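You operate a simulated robot arm through the tools that you are given. There is no shell and no other tool. Be economical: measure what you need, move in short steps, check, and stop when the job is done.

You run a simulated robot arm. Do the job below in one go: nothing can be reset, and whatever is moved stays where it is left.

JOB
Take the box of screws and leave it on the dished panel on the top of the middle boards.

The check looks at the end state, three seconds after you hand in, the way a careful person would. Anything else that was tipped, shoved, dropped, spilled or broken makes it a failure.

ROBOT AND FRAMES
A 7-joint arm with a two-finger parallel gripper, fixed in place. Base frame: the origin is at the foot of the arm, x ahead of it, y to its left, z up; the work surface is at about z = 0. Units: m, degrees, N and s.
With the tool pointing down near the work surface it reaches from about 0.22 to 0.58 m from the base axis. Its first joint turns from -66.0 to 66.0 degrees. Payload 2.5 kg.
The TCP is the grasp point between the finger pads, 0.023 m short of the fingertips. In the tool frame z runs along the fingers and y along their closing line. The gripper opens to 0.094 m. The fingers are 0.038 m wide and 0.01 m thick; the gripper's body (0.054 by 0.096 m) begins 0.039 m behind the TCP.
Orientation is that of the tool frame in the base frame, as [roll, pitch, yaw] about the fixed x, y, z axes, in that order (R = Rz(yaw) Ry(pitch) Rx(roll)). With the fingers straight down and closing along the base's y, the tool's x points along the base's -x, its y along +y and its z along -z.

CONTROLS
- The arm moves only by the tool apply_moves. Its argument "moves" is a list of rows, each a list of 7 numbers: the shift along the tool's x, y, z in units of 250 mm (1.0 is 250 mm), then the turn, a rotation vector about the tool's x, y, z in units of 45 degrees (1.0 is 45 degrees), then the opening in per cent of the stroke, from 0 (shut) to 100 (fully open). In form: [[x, y, z, ax, ay, az, jaw], ...]. A call has 1 to 8 rows; each row is the pose to reach, as a shift and turn from the pose commanded when the call began, along the tool's axes at that moment. A call with a number of a shift or a turn outside -1 to 1 is refused whole. Rows are played at 5 a second. More than 0.05 m and 8.6 degrees between two rows, or a gripper value outside its range, and nothing of the call is played. A pose out of reach is approached as far as the arm can. The call stops where the force on the tool passes 40 N (or 10 N more than at its start, if that is more) or the arm is blocked; 0.2 s more then pass. Each finger travels about 0.108 m/s and halts on what it meets, pressing with about 25 N; the grip force reading is that of the motor and also rises with nothing between the fingers. The clock runs only during rows and for 0.2 s after the last one: add rows that repeat a pose to give the fingers time. It gives the time, the measured TCP pose, the force on the tool (base axes), the opening and the grip force at its end, in the units of the frame above (readings bear some noise), and new pictures: "views" is both (left out), scene, wrist or none.
- Cameras (640 x 400 px; columns grow to the right, rows downward): "scene" is fixed at [0.1387, -0.4432, 0.5236]; the picture's right is [0.46, -0.89, 0.00], its down [-0.66, -0.34, -0.67] and it looks along [0.59, 0.30, -0.75] (base axes); focal length 369 px, centre (320, 200). "wrist" rides on the gripper at [-0.039, 0, -0.044] in the tool frame; the picture's right is [0.00, -1.00, 0.00], its down [0.97, 0.00, -0.24] and it looks along [0.24, 0.00, 0.97] (tool axes); focal length 218 px, centre (320, 200). There is no depth. A picture from a camera that has moved, and an enlarged one, comes with that camera's place and axes in the base frame and with its lens.
- enlarge(camera, box): a new picture of the part [left, top, right, bottom] of that camera's present view, enlarged. No time passes.
- hand_in(): hands the job in; it is judged then, once.

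Go step by step. Nothing tells you positions but the pictures and the camera data: compare them with the known pose of the tool, close in by small moves and look again before you grip or let go. The budget is 90 turns and 150 pictures, counting those below and the enlarged ones. Unless the task says otherwise, let go and move clear before handing in, and close with one line.

The tools are called as a command line: name --pt "numbers of a row" for each row, then --argument value for the rest, lists and objects as JSON in quotes. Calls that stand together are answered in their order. apply_moves: Moves the arm, as the interface text tells. Its arguments: {"type":"object","properties":{"moves":{"type":"array"},"views":{"type":"string","enum":["both","scene","wrist","none"]}},"required":["moves"]} The other tools are called the same way: enlarge (camera, box) takes an enlarged picture of a part of a camera's view; hand_in () hands the job in.

At the start:

```text
t: 0.0
tool_pos: [0.3828, -0.0737, 0.231]
tool_rot: [179.9, 0.1, 180.0]
contact_force: [-0.6, 0.1, 0.1]
grip_width: 0.094
grasp_force: 0.1
```

scene: 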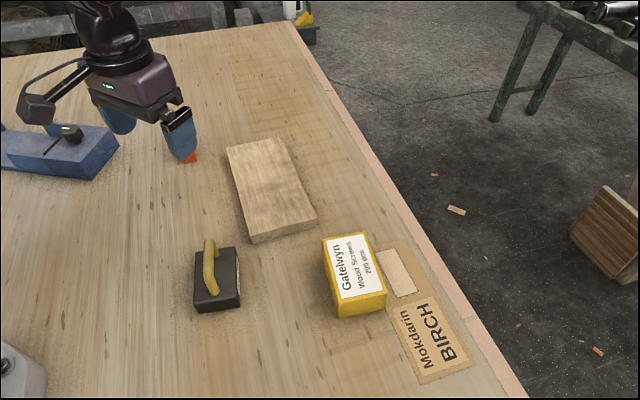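
wrist: 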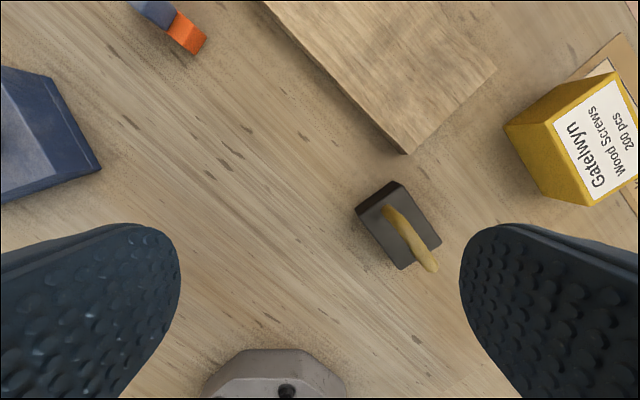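

I see a yellow screw box, a wooden board, a handled sanding block, a blue clamp/plane and a flat BIRCH packet. I'll look closer at the board and box before moving.

enlarge --camera "scene" --box '[180, 110, 360, 260]'

enlarge --camera "scene" --box '[300, 210, 500, 390]'

enlarge --camera "scene" --box '[0, 0, 320, 200]'

```text
2.67 times, centred on (270, 185) of scene
camera zoom: at [0.1387, -0.4432, 0.5236], right [0.46, -0.89, 0.0], down [-0.66, -0.34, -0.67], along [0.59, 0.3, -0.75], focal length 985 px, centre (453, 240)
```

zoom: 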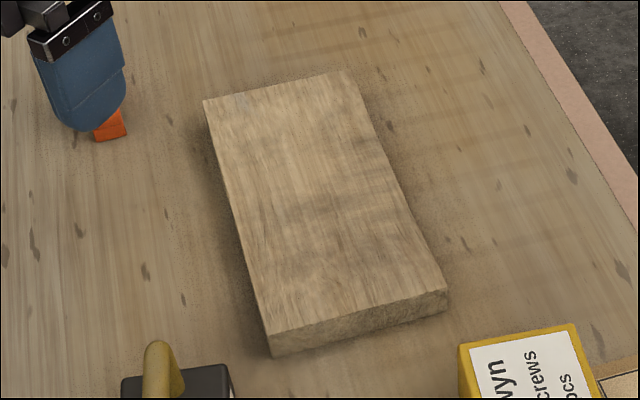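

```text
2.22 times, centred on (400, 300) of scene
camera zoom: at [0.1387, -0.4432, 0.5236], right [0.46, -0.89, 0.0], down [-0.66, -0.34, -0.67], along [0.59, 0.3, -0.75], focal length 820 px, centre (142, -22)
```

zoom: 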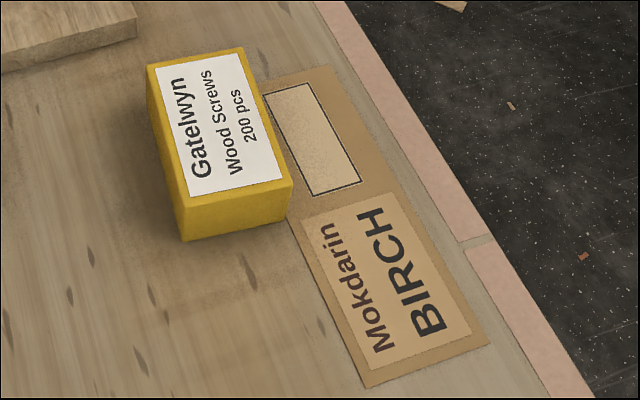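

```text
2.00 times, centred on (160, 100) of scene
camera zoom: at [0.1387, -0.4432, 0.5236], right [0.46, -0.89, 0.0], down [-0.66, -0.34, -0.67], along [0.59, 0.3, -0.75], focal length 738 px, centre (640, 400)
```

zoom: 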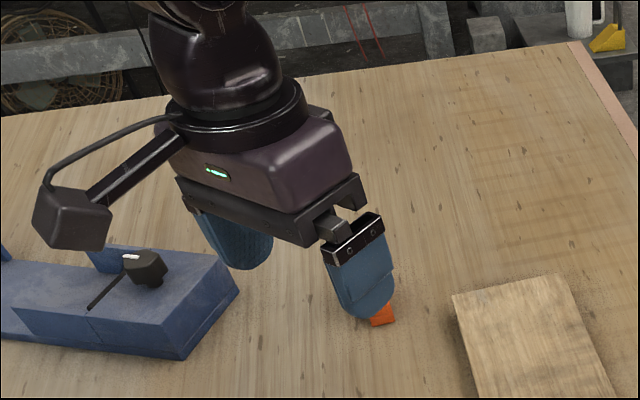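

The board in the middle looks slightly dished, but there may be other boards out of view. I'll rise and look around with the wrist camera before deciding.

apply_moves --pt "0 0 -0.15 0 0 0 100" --pt "0 0 -0.3 0 0 0 100" --pt "0 0 -0.45 0 0 0 100" --pt "0 0 -0.6 0 0 0 100"

```text
t: 1.0
tool_pos: [0.3829, -0.0756, 0.3795]
tool_rot: [-179.9, 0.0, 179.9]
contact_force: [-0.6, -0.6, 0.7]
grip_width: 0.0939
grasp_force: 0.1
camera wrist: at [0.4222, -0.075, 0.4244], right [0.0, -1.0, 0.0], down [-0.97, 0.0, 0.24], along [-0.24, 0.0, -0.97], focal length 218 px, centre (320, 200)
```

scene: 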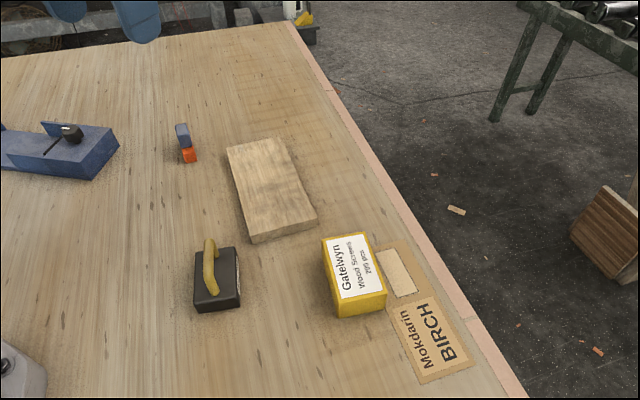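
wrist: 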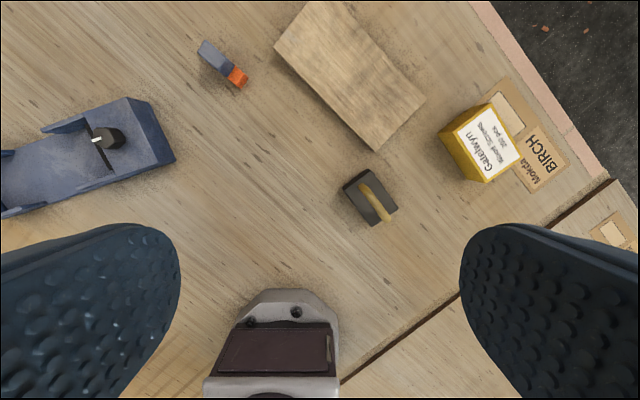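

The bench seems to consist of separate board stacks with gaps between them, so other panels may exist. I'll tilt the camera to the right (−y) to check.

apply_moves --pt "0 0 0 0.18 0 0 100" --pt "0 0 0 0.36 0 0 100" --pt "0 0 0 0.54 0 0 100" --pt "0 0 0 0.72 0 0 100" --pt "0 0 0 0.9 0 0 100" --views "wrist"

apply_moves --pt "0 0 0 -0.18 0 0 100" --pt "0 0 0 -0.36 0 0 100" --pt "0 0 0 -0.54 0 0 100" --pt "0 0 0 -0.72 0 0 100" --pt "0 0 0 -0.9 0 0 100" --views "none"

apply_moves --pt "0 0 0 -0.18 0 0 100" --pt "0 0 0 -0.36 0 0 100" --pt "0 0 0 -0.54 0 0 100" --pt "0 0 0 -0.72 0 0 100" --pt "0 0 0 -0.9 0 0 100" --views "wrist"

apply_moves --pt "0 0 0 0.18 0 0 100" --pt "0 0 0 0.36 0 0 100" --pt "0 0 0 0.54 0 0 100" --pt "0 0 0 0.72 0 0 100" --pt "0 0 0 0.9 0 0 100" --views "none"

```text
t: 2.2
tool_pos: [0.3838, -0.0748, 0.3804]
tool_rot: [-139.3, 0.2, 180.0]
contact_force: [-0.7, 0.3, 0.9]
grip_width: 0.0942
grasp_force: 0.1
camera wrist: at [0.4228, -0.0458, 0.4149], right [0.0, -0.76, 0.65], down [-0.97, 0.16, 0.18], along [-0.24, -0.63, -0.74], focal length 218 px, centre (320, 200)
```

wrist: 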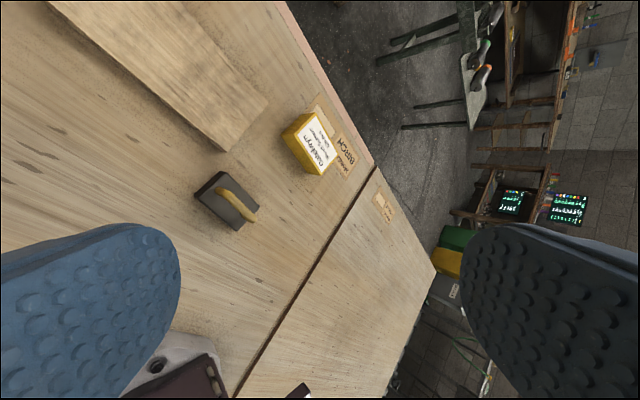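

```text
t: 3.4
tool_pos: [0.3834, -0.0733, 0.3805]
tool_rot: [-180.0, 0.0, -180.0]
contact_force: [-0.3, 0.6, 0.3]
grip_width: 0.0939
grasp_force: 0.0
```

```text
t: 4.6
tool_pos: [0.3836, -0.0723, 0.3807]
tool_rot: [139.5, 0.0, 180.0]
contact_force: [-0.2, -1.0, -0.3]
grip_width: 0.0941
grasp_force: 0.2
camera wrist: at [0.4226, -0.1021, 0.415], right [0.0, -0.76, -0.65], down [-0.97, -0.16, 0.18], along [-0.24, 0.63, -0.74], focal length 218 px, centre (320, 200)
```

wrist: 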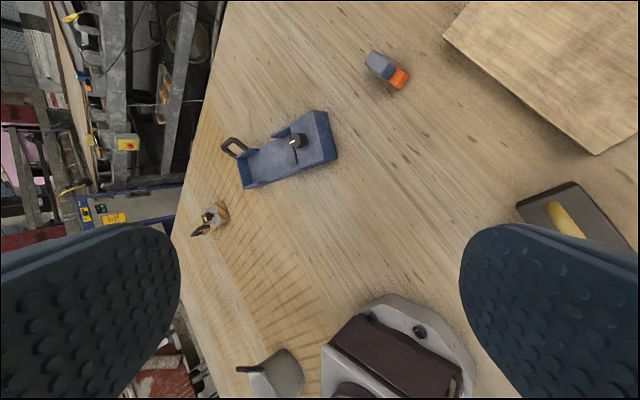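

```text
t: 5.8
tool_pos: [0.3842, -0.0729, 0.3813]
tool_rot: [-179.9, 0.1, -180.0]
contact_force: [0.8, 0.0, 0.6]
grip_width: 0.094
grasp_force: 0.0
```

The plank on this central stack is the only panel here, and its top is dished, so that's the target. I estimate its centre at about (0.53, -0.13), with its length at about 48°. The box is near (0.42, -0.355), about 0.106 x 0.073 x 0.047 m, with its length at about 39°. I'll move over the box with the fingers turned to close across its width.

apply_moves --pt "-0.015 -0.16 0.05 0 0 -0.145 100" --pt "-0.03 -0.32 0.1 0 0 -0.29 100" --pt "-0.06 -0.48 0.15 0 0 -0.435 100" --pt "-0.09 -0.64 0.2 0 0 -0.58 100" --pt "-0.12 -0.8 0.25 0 0 -0.725 100" --pt "-0.15 -0.96 0.3 0 0 -0.867 100" --pt "-0.15 -0.96 0.3 0 0 -0.867 100"

```text
t: 7.4
tool_pos: [0.4222, -0.3154, 0.305]
tool_rot: [-180.0, -0.1, -140.9]
contact_force: [0.1, 1.4, -0.6]
grip_width: 0.0938
grasp_force: 0.1
camera wrist: at [0.4533, -0.2902, 0.3494], right [0.63, -0.78, 0.0], down [-0.75, -0.61, 0.24], along [-0.19, -0.15, -0.97], focal length 218 px, centre (320, 200)
```

scene: 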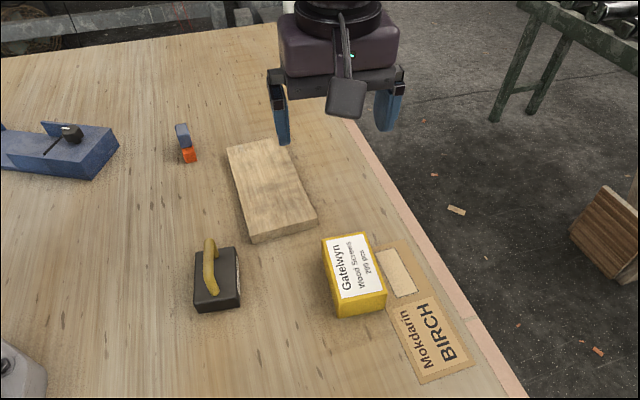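
wrist: 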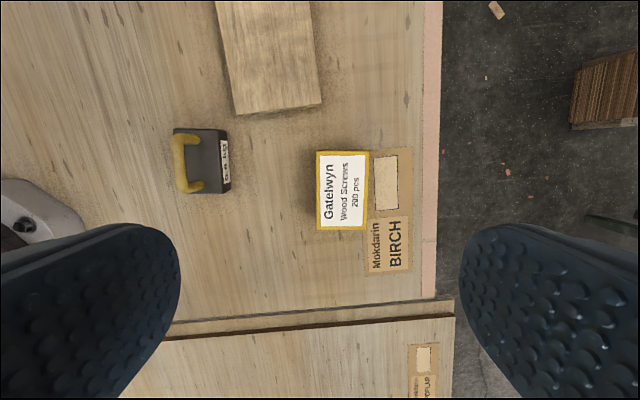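

The box lines up with the tool in the wrist view, and its centre works out near (0.423, -0.354). I'll move over it and partway down.

apply_moves --pt "0.05 -0.062 0.1 0 0 0 100" --pt "0.095 -0.124 0.2 0 0 0 100" --pt "0.095 -0.124 0.35 0 0 0 100" --pt "0.095 -0.124 0.5 0 0 0 100" --pt "0.095 -0.124 0.62 0 0 0 100" --pt "0.095 -0.124 0.62 0 0 0 100"

```text
t: 8.8
tool_pos: [0.4229, -0.3529, 0.1517]
tool_rot: [180.0, 0.0, -141.0]
contact_force: [1.1, -0.1, 0.5]
grip_width: 0.0939
grasp_force: 0.1
camera wrist: at [0.4537, -0.3292, 0.1959], right [0.63, -0.78, 0.0], down [-0.75, -0.61, 0.24], along [-0.19, -0.15, -0.97], focal length 218 px, centre (320, 200)
```

scene: 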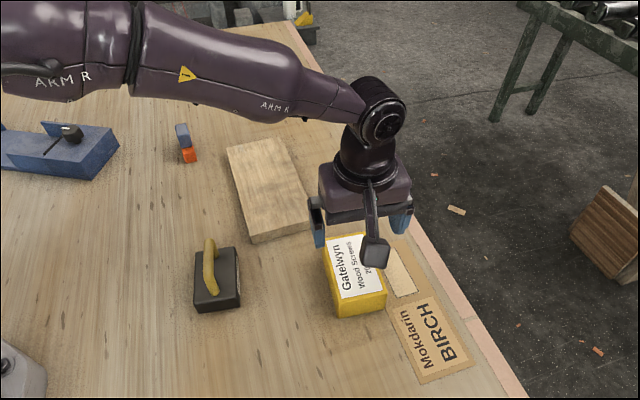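
wrist: 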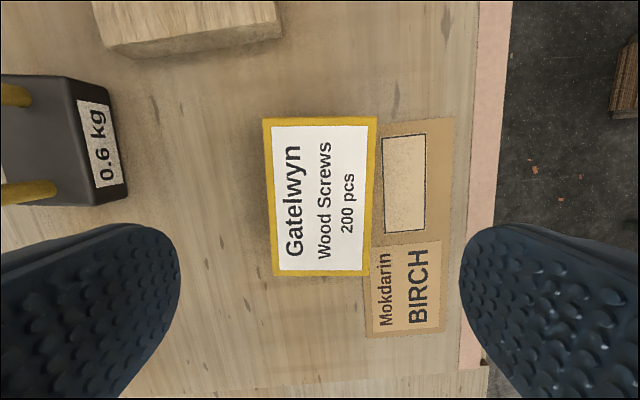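

The box is centred between the fingers and lined up in both directions. I'll lower until the tips are just above its top edge and check.

apply_moves --pt "0 0 0.1 0 0 0 100" --pt "0 0 0.2 0 0 0 100" --pt "0 0 0.28 0 0 0 100" --pt "0 0 0.32 0 0 0 100" --pt "0 0 0.32 0 0 0 100"

```text
t: 10.0
tool_pos: [0.4216, -0.3526, 0.072]
tool_rot: [179.9, 0.0, -141.0]
contact_force: [0.1, -0.1, -0.5]
grip_width: 0.094
grasp_force: 0.0
camera wrist: at [0.4531, -0.3289, 0.1152], right [0.63, -0.78, 0.0], down [-0.75, -0.61, 0.24], along [-0.19, -0.15, -0.97], focal length 218 px, centre (320, 200)
```

scene: 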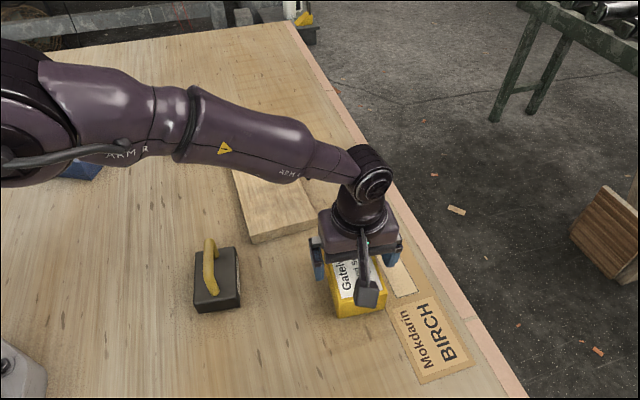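
wrist: 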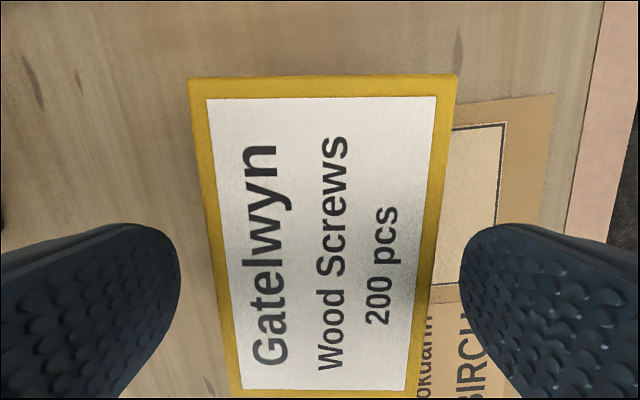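

Still centred with clear gaps on both sides. I'll lower to grasp height with the TCP at about 0.03, then close.

apply_moves --pt "0 0.003 0.06 0 0 0 100" --pt "0 -0.003 0.12 0 0 0 100" --pt "0 -0.003 0.165 0 0 0 100" --pt "0 -0.003 0.165 0 0 0 100"

apply_moves --pt "0 0 0 0 0 0 70" --pt "0 0 0 0 0 0 70" --pt "0 0 0 0 0 0 60" --pt "0 0 0 0 0 0 60" --pt "0 0 0 0 0 0 60"

```text
t: 11.0
tool_pos: [0.4215, -0.3529, 0.0293]
tool_rot: [179.9, 0.0, -140.9]
contact_force: [0.0, -0.1, 0.0]
grip_width: 0.0942
grasp_force: 0.1
camera wrist: at [0.4531, -0.3285, 0.0749], right [0.63, -0.78, 0.0], down [-0.75, -0.61, 0.24], along [-0.19, -0.15, -0.97], focal length 218 px, centre (320, 200)
```

scene: 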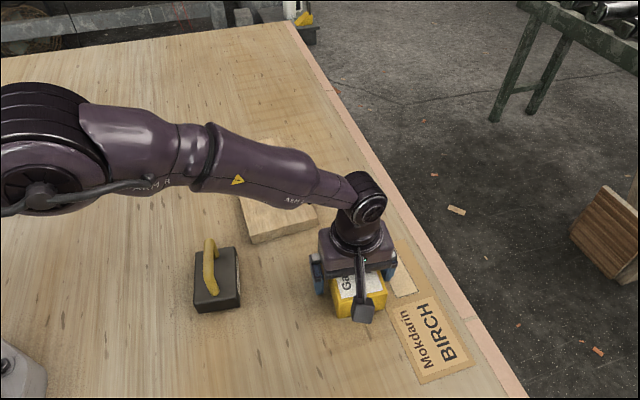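
wrist: 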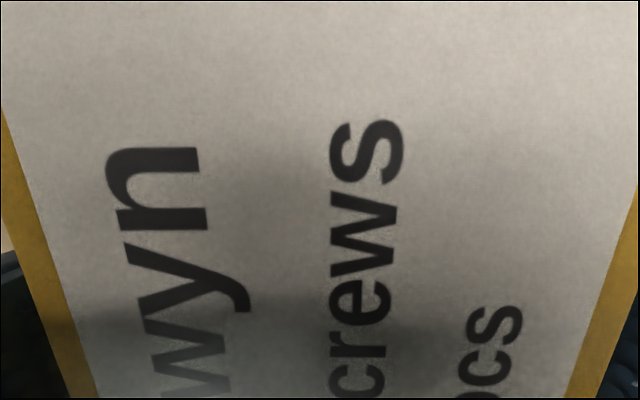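

```text
t: 12.2
tool_pos: [0.4232, -0.3525, 0.031]
tool_rot: [180.0, -0.1, -141.0]
contact_force: [1.6, -2.2, -0.6]
grip_width: 0.072
grasp_force: 25.2
camera wrist: at [0.4531, -0.3286, 0.0752], right [0.63, -0.78, 0.0], down [-0.75, -0.61, 0.24], along [-0.19, -0.15, -0.97], focal length 218 px, centre (320, 200)
```

scene: 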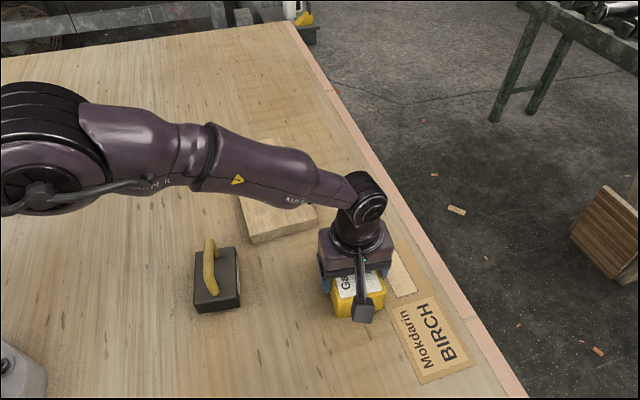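
wrist: 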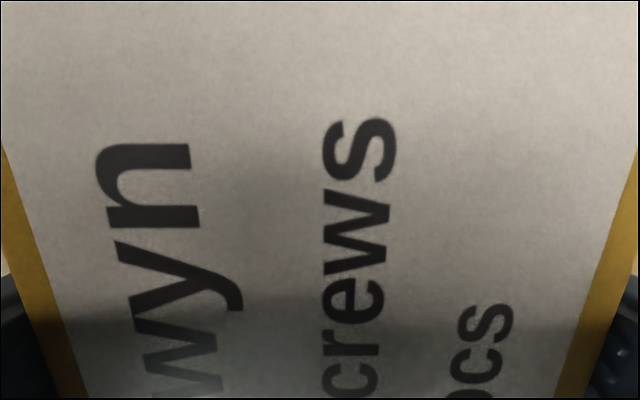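

Gripped at 0.072 m with about 25 N. I'll lift slowly and look for slipping.

apply_moves --pt "0 0 -0.02 0 0 0 50" --pt "0 0 -0.05 0 0 0 50" --pt "0 0 -0.1 0 0 0 50" --pt "0 0 -0.18 0 0 0 50" --pt "0 0 -0.28 0 0 0 50" --pt "0 0 -0.4 0 0 0 50" --pt "0 0 -0.4 0 0 0 50"

```text
t: 13.8
tool_pos: [0.4219, -0.3537, 0.1298]
tool_rot: [180.0, 0.0, -141.0]
contact_force: [-0.9, -0.2, -5.6]
grip_width: 0.0719
grasp_force: 25.0
camera wrist: at [0.4519, -0.3295, 0.1744], right [0.63, -0.78, 0.0], down [-0.75, -0.61, 0.24], along [-0.19, -0.15, -0.97], focal length 218 px, centre (320, 200)
```

scene: 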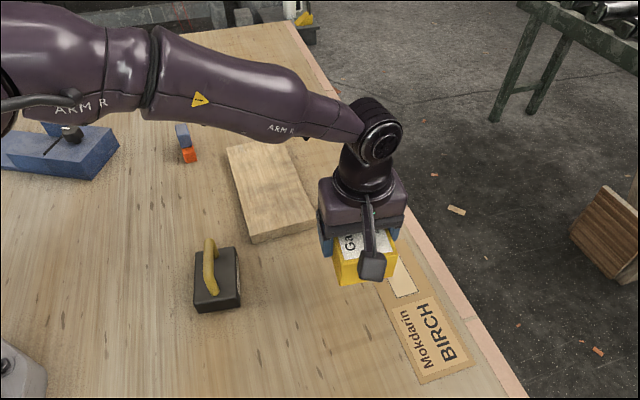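
wrist: 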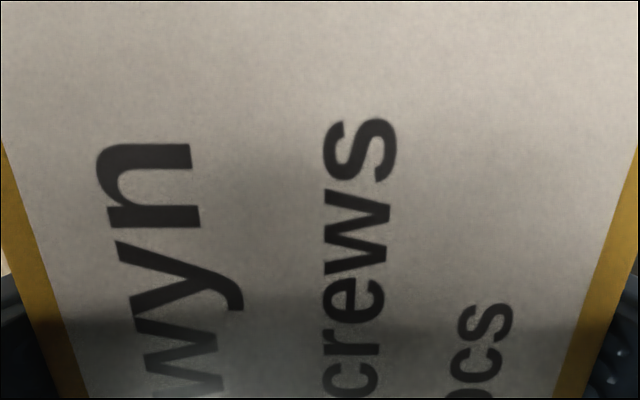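

The box is held firmly, weighs about 0.6 kg and hasn't slipped. The panel's centre refines to about (0.536, -0.130), with its rim at z ≈ 0.027 and its length at 47°. I'll carry the box there at this height and turn it 8° to match.

apply_moves --pt "-0.13 0.058 0 0 0 -0.02 50" --pt "-0.26 0.116 0 0 0 -0.05 50" --pt "-0.39 0.174 0 0 0 -0.08 50" --pt "-0.52 0.232 0 0 0 -0.11 50" --pt "-0.65 0.29 0 0 0 -0.14 50" --pt "-0.79 0.352 0 0 0 -0.17 50" --pt "-0.918 0.409 0 0 0 -0.18 50" --pt "-0.918 0.409 0 0 0 -0.18 50"

```text
t: 15.6
tool_pos: [0.5374, -0.1274, 0.1309]
tool_rot: [-180.0, 0.0, -132.8]
contact_force: [0.3, 0.2, -5.4]
grip_width: 0.072
grasp_force: 24.7
camera wrist: at [0.564, -0.0991, 0.175], right [0.73, -0.68, 0.0], down [-0.66, -0.71, 0.24], along [-0.16, -0.18, -0.97], focal length 218 px, centre (320, 200)
```

scene: 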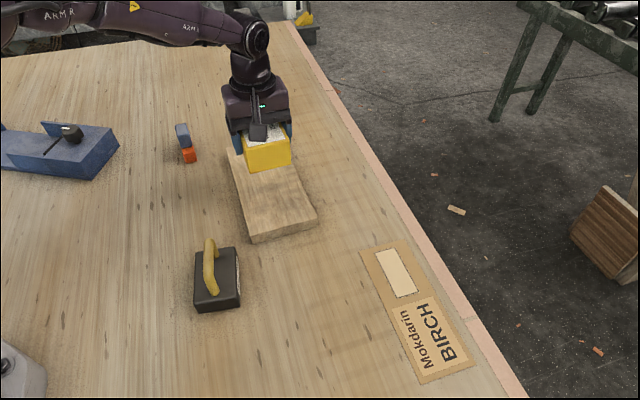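
wrist: 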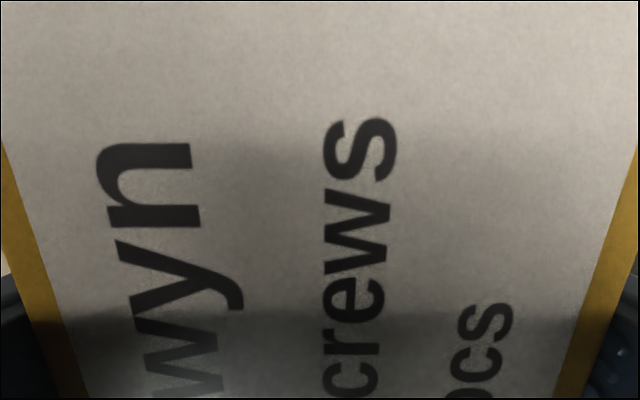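

The box is over the panel and roughly centred. I'll lower it most of the way and check the alignment.

apply_moves --pt "0 0 0.08 0 0 0 50" --pt "0 0 0.16 0 0 0 50" --pt "0 0 0.23 0 0 0 50" --pt "0 0 0.23 0 0 0 50" --views "none"

enlarge --camera "scene" --box '[190, 80, 350, 260]'

```text
t: 16.6
tool_pos: [0.5365, -0.1296, 0.0701]
tool_rot: [180.0, 0.0, -133.0]
contact_force: [0.8, 0.3, -4.4]
grip_width: 0.072
grasp_force: 25.3
```

```text
2.22 times, centred on (270, 170) of scene
camera zoom: at [0.1388, -0.4432, 0.5236], right [0.46, -0.89, 0.0], down [-0.66, -0.34, -0.67], along [0.59, 0.3, -0.75], focal length 820 px, centre (431, 267)
```

zoom: 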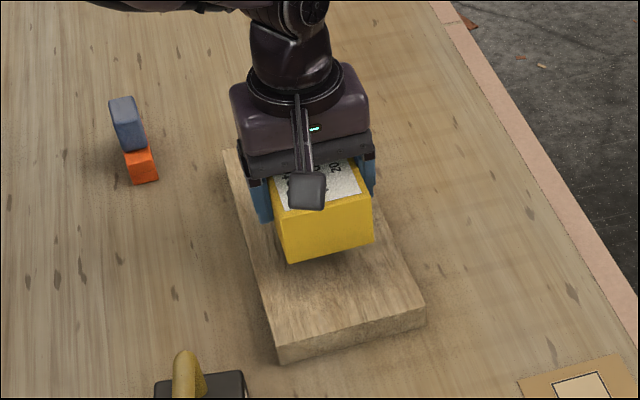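

Alignment and centring look good, with the box bottom still about 1 cm or so above the panel. I'll lower in small steps and watch the force.

apply_moves --pt "0 0 0.01 0 0 0 50" --pt "0 0 0.02 0 0 0 50" --pt "0 0 0.03 0 0 0 50" --pt "0 0 0.03 0 0 0 50" --views "none"

enlarge --camera "scene" --box '[220, 120, 330, 260]'

```text
t: 17.6
tool_pos: [0.5374, -0.1296, 0.0645]
tool_rot: [180.0, -0.1, -133.0]
contact_force: [0.1, -0.2, -5.8]
grip_width: 0.0722
grasp_force: 25.1
```

```text
2.86 times, centred on (275, 190) of scene
camera zoom: at [0.1388, -0.4432, 0.5236], right [0.46, -0.89, 0.0], down [-0.66, -0.34, -0.67], along [0.59, 0.3, -0.75], focal length 1055 px, centre (449, 229)
```

zoom: 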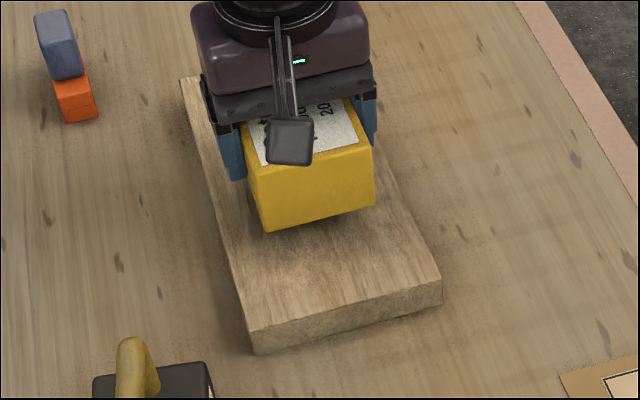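

No contact yet. I'll keep lowering in small steps.

apply_moves --pt "0 0 0.008 0 0 0 50" --pt "0 0 0.016 0 0 0 50" --pt "0 0 0.016 0 0 0 50" --views "none"

apply_moves --pt "0 0 0.008 0 0 0 50" --pt "0 0 0.016 0 0 0 50" --pt "0 0 0.016 0 0 0 50" --views "none"

enlarge --camera "scene" --box '[220, 120, 330, 260]'

```text
t: 18.4
tool_pos: [0.5367, -0.1288, 0.0601]
tool_rot: [180.0, 0.0, -132.9]
contact_force: [-0.2, -0.6, -5.8]
grip_width: 0.0719
grasp_force: 25.1
```

```text
t: 19.2
tool_pos: [0.5358, -0.1297, 0.0559]
tool_rot: [180.0, 0.1, -132.9]
contact_force: [0.3, 0.1, -5.3]
grip_width: 0.0722
grasp_force: 25.2
```

```text
2.86 times, centred on (275, 190) of scene
camera zoom: at [0.1388, -0.4432, 0.5236], right [0.46, -0.89, 0.0], down [-0.66, -0.34, -0.67], along [0.59, 0.3, -0.75], focal length 1055 px, centre (449, 229)
```

zoom: 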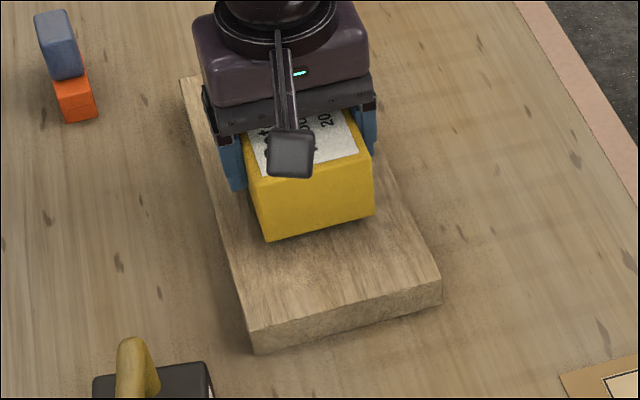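

Still no contact, with the box bottom at about 0.025. I'll carry on in 2 mm steps.

apply_moves --pt "0 0 0.008 0 0 0 50" --pt "0 0 0.008 0 0 0 50" --views "none"

apply_moves --pt "0 0 0.008 0 0 0 50" --pt "0 0 0.008 0 0 0 50" --views "none"

enlarge --camera "scene" --box '[220, 120, 330, 260]'

```text
t: 19.8
tool_pos: [0.5371, -0.1298, 0.0543]
tool_rot: [179.9, 0.0, -132.9]
contact_force: [0.0, 0.3, -5.6]
grip_width: 0.0719
grasp_force: 25.1
```

```text
t: 20.4
tool_pos: [0.5361, -0.1296, 0.0523]
tool_rot: [180.0, 0.0, -132.9]
contact_force: [0.1, 0.5, -5.2]
grip_width: 0.0721
grasp_force: 24.6
```

```text
2.86 times, centred on (275, 190) of scene
camera zoom: at [0.1388, -0.4432, 0.5236], right [0.46, -0.89, 0.0], down [-0.66, -0.34, -0.67], along [0.59, 0.3, -0.75], focal length 1055 px, centre (449, 229)
```

zoom: 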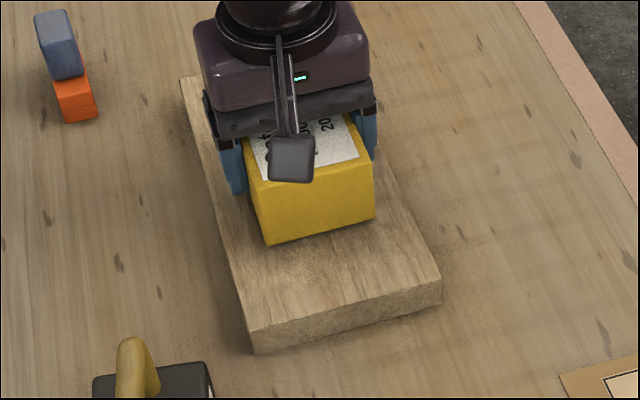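

apply_moves --pt "0 0 0.006 0 0 0 50" --pt "0 0 0.006 0 0 0 50" --views "none"

apply_moves --pt "0 0 0.006 0 0 0 50" --pt "0 0 0.006 0 0 0 50" --views "none"

enlarge --camera "scene" --box '[220, 120, 330, 260]'

```text
t: 21.0
tool_pos: [0.5365, -0.1301, 0.0506]
tool_rot: [-180.0, 0.0, -132.8]
contact_force: [-0.2, -0.2, -5.0]
grip_width: 0.072
grasp_force: 24.6
```

```text
t: 21.6
tool_pos: [0.5362, -0.1287, 0.0494]
tool_rot: [-179.9, -0.1, -132.8]
contact_force: [-1.1, -0.6, -1.8]
grip_width: 0.0717
grasp_force: 24.8
```

```text
2.86 times, centred on (275, 190) of scene
camera zoom: at [0.1387, -0.4432, 0.5236], right [0.46, -0.89, 0.0], down [-0.66, -0.34, -0.67], along [0.59, 0.3, -0.75], focal length 1055 px, centre (449, 229)
```

zoom: 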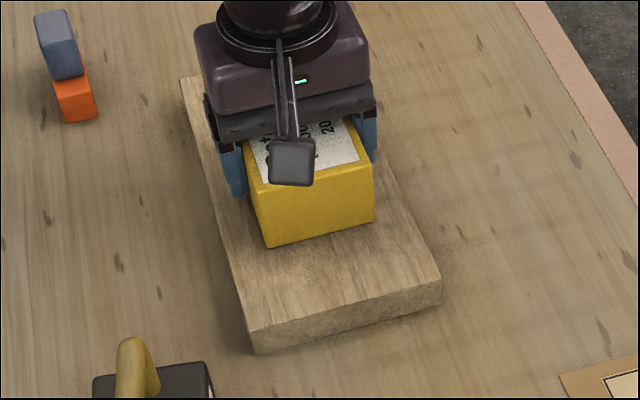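

First contact: the force dropped from 5.5 to 1.8 N. I'll go down another millimetre, then open just a little.

apply_moves --pt "0 0 0.004 0 0 0 50" --pt "0 0 0.004 0 0 0 50" --views "none"

apply_moves --pt "0 0 0 0 0 0 78" --pt "0 0 0 0 0 0 80" --pt "0 0 0 0 0 0 82" --pt "0 0 0 0 0 0 82" --views "both"

```text
t: 22.2
tool_pos: [0.5361, -0.1292, 0.0512]
tool_rot: [-180.0, 0.0, -132.9]
contact_force: [-4.2, 2.1, 6.8]
grip_width: 0.0719
grasp_force: 24.8
```

```text
t: 23.2
tool_pos: [0.5363, -0.1285, 0.0484]
tool_rot: [-180.0, 0.0, -132.9]
contact_force: [-1.0, 0.1, -0.3]
grip_width: 0.077
grasp_force: 0.1
camera wrist: at [0.5629, -0.1008, 0.0934], right [0.73, -0.68, 0.0], down [-0.66, -0.71, 0.24], along [-0.16, -0.18, -0.97], focal length 218 px, centre (320, 200)
```

scene: 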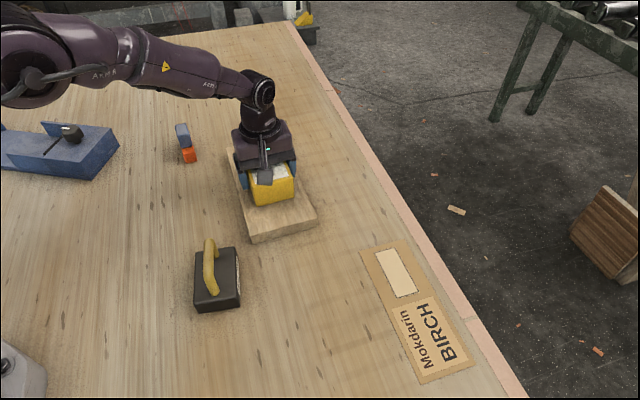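
wrist: 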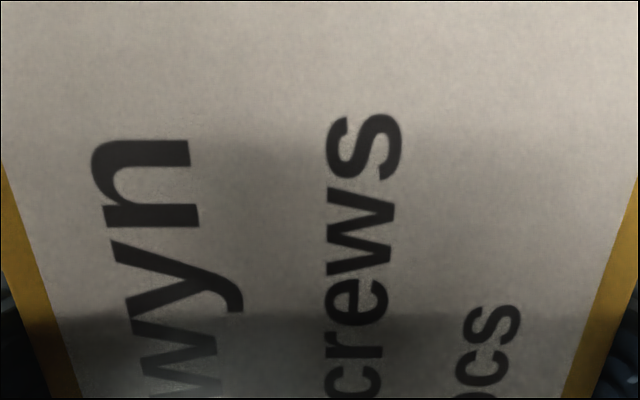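

The box is released and sitting on the panel. I'll rise a little, open further and go straight up.

apply_moves --pt "0 0 -0.02 0 0 0 84" --pt "0 0 -0.05 0 0 0 92" --pt "0 0 -0.1 0 0 0 95" --pt "0 0 -0.2 0 0 0 95" --pt "0 0 -0.36 0 0 0 95" --pt "0 0 -0.54 0 0 0 95" --pt "0 0 -0.72 0 0 0 95" --pt "0 0 -0.72 0 0 0 95"

enlarge --camera "scene" --box '[210, 110, 330, 260]'

```text
t: 25.0
tool_pos: [0.5357, -0.1282, 0.2273]
tool_rot: [-179.9, 0.1, -132.8]
contact_force: [1.4, -0.7, 0.3]
grip_width: 0.0894
grasp_force: 0.0
camera wrist: at [0.5616, -0.1007, 0.2733], right [0.73, -0.68, 0.0], down [-0.66, -0.71, 0.24], along [-0.16, -0.18, -0.97], focal length 218 px, centre (320, 200)
```

scene: 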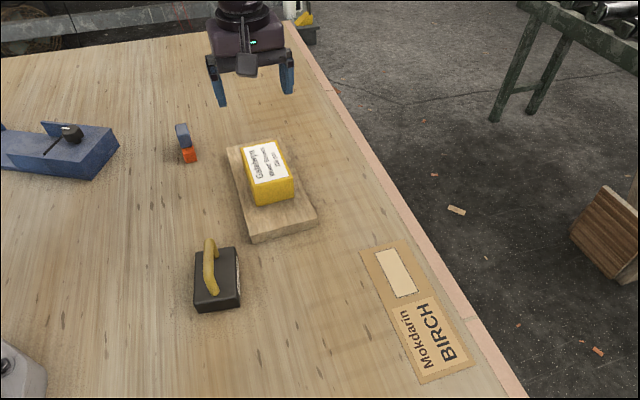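
wrist: 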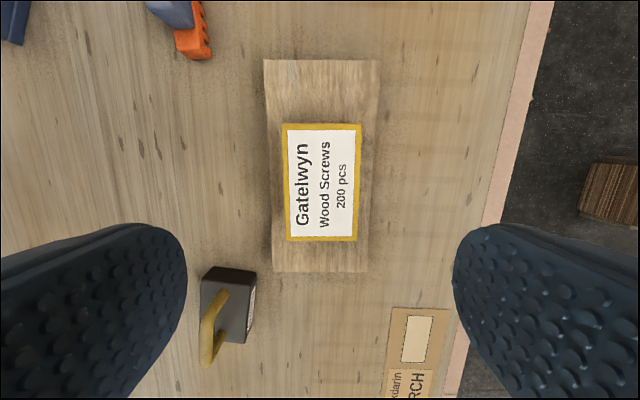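

```text
2.67 times, centred on (270, 185) of scene
camera zoom: at [0.1387, -0.4432, 0.5236], right [0.46, -0.89, 0.0], down [-0.66, -0.34, -0.67], along [0.59, 0.3, -0.75], focal length 985 px, centre (453, 240)
```

zoom: 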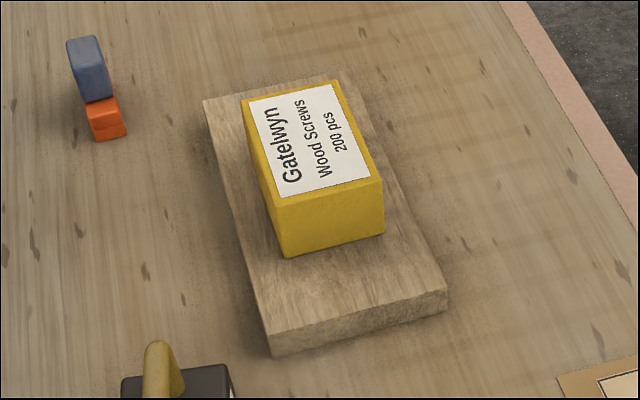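

The box sits flat and centred on the panel, the panel hasn't moved, and everything else is where it was. The gripper is clear, so I'm handing in.

hand_in

```text
The job is handed in.
```

The box of screws is resting flat and centred on the dished panel on top of the middle boards, the arm is clear, and I saw nothing else move.
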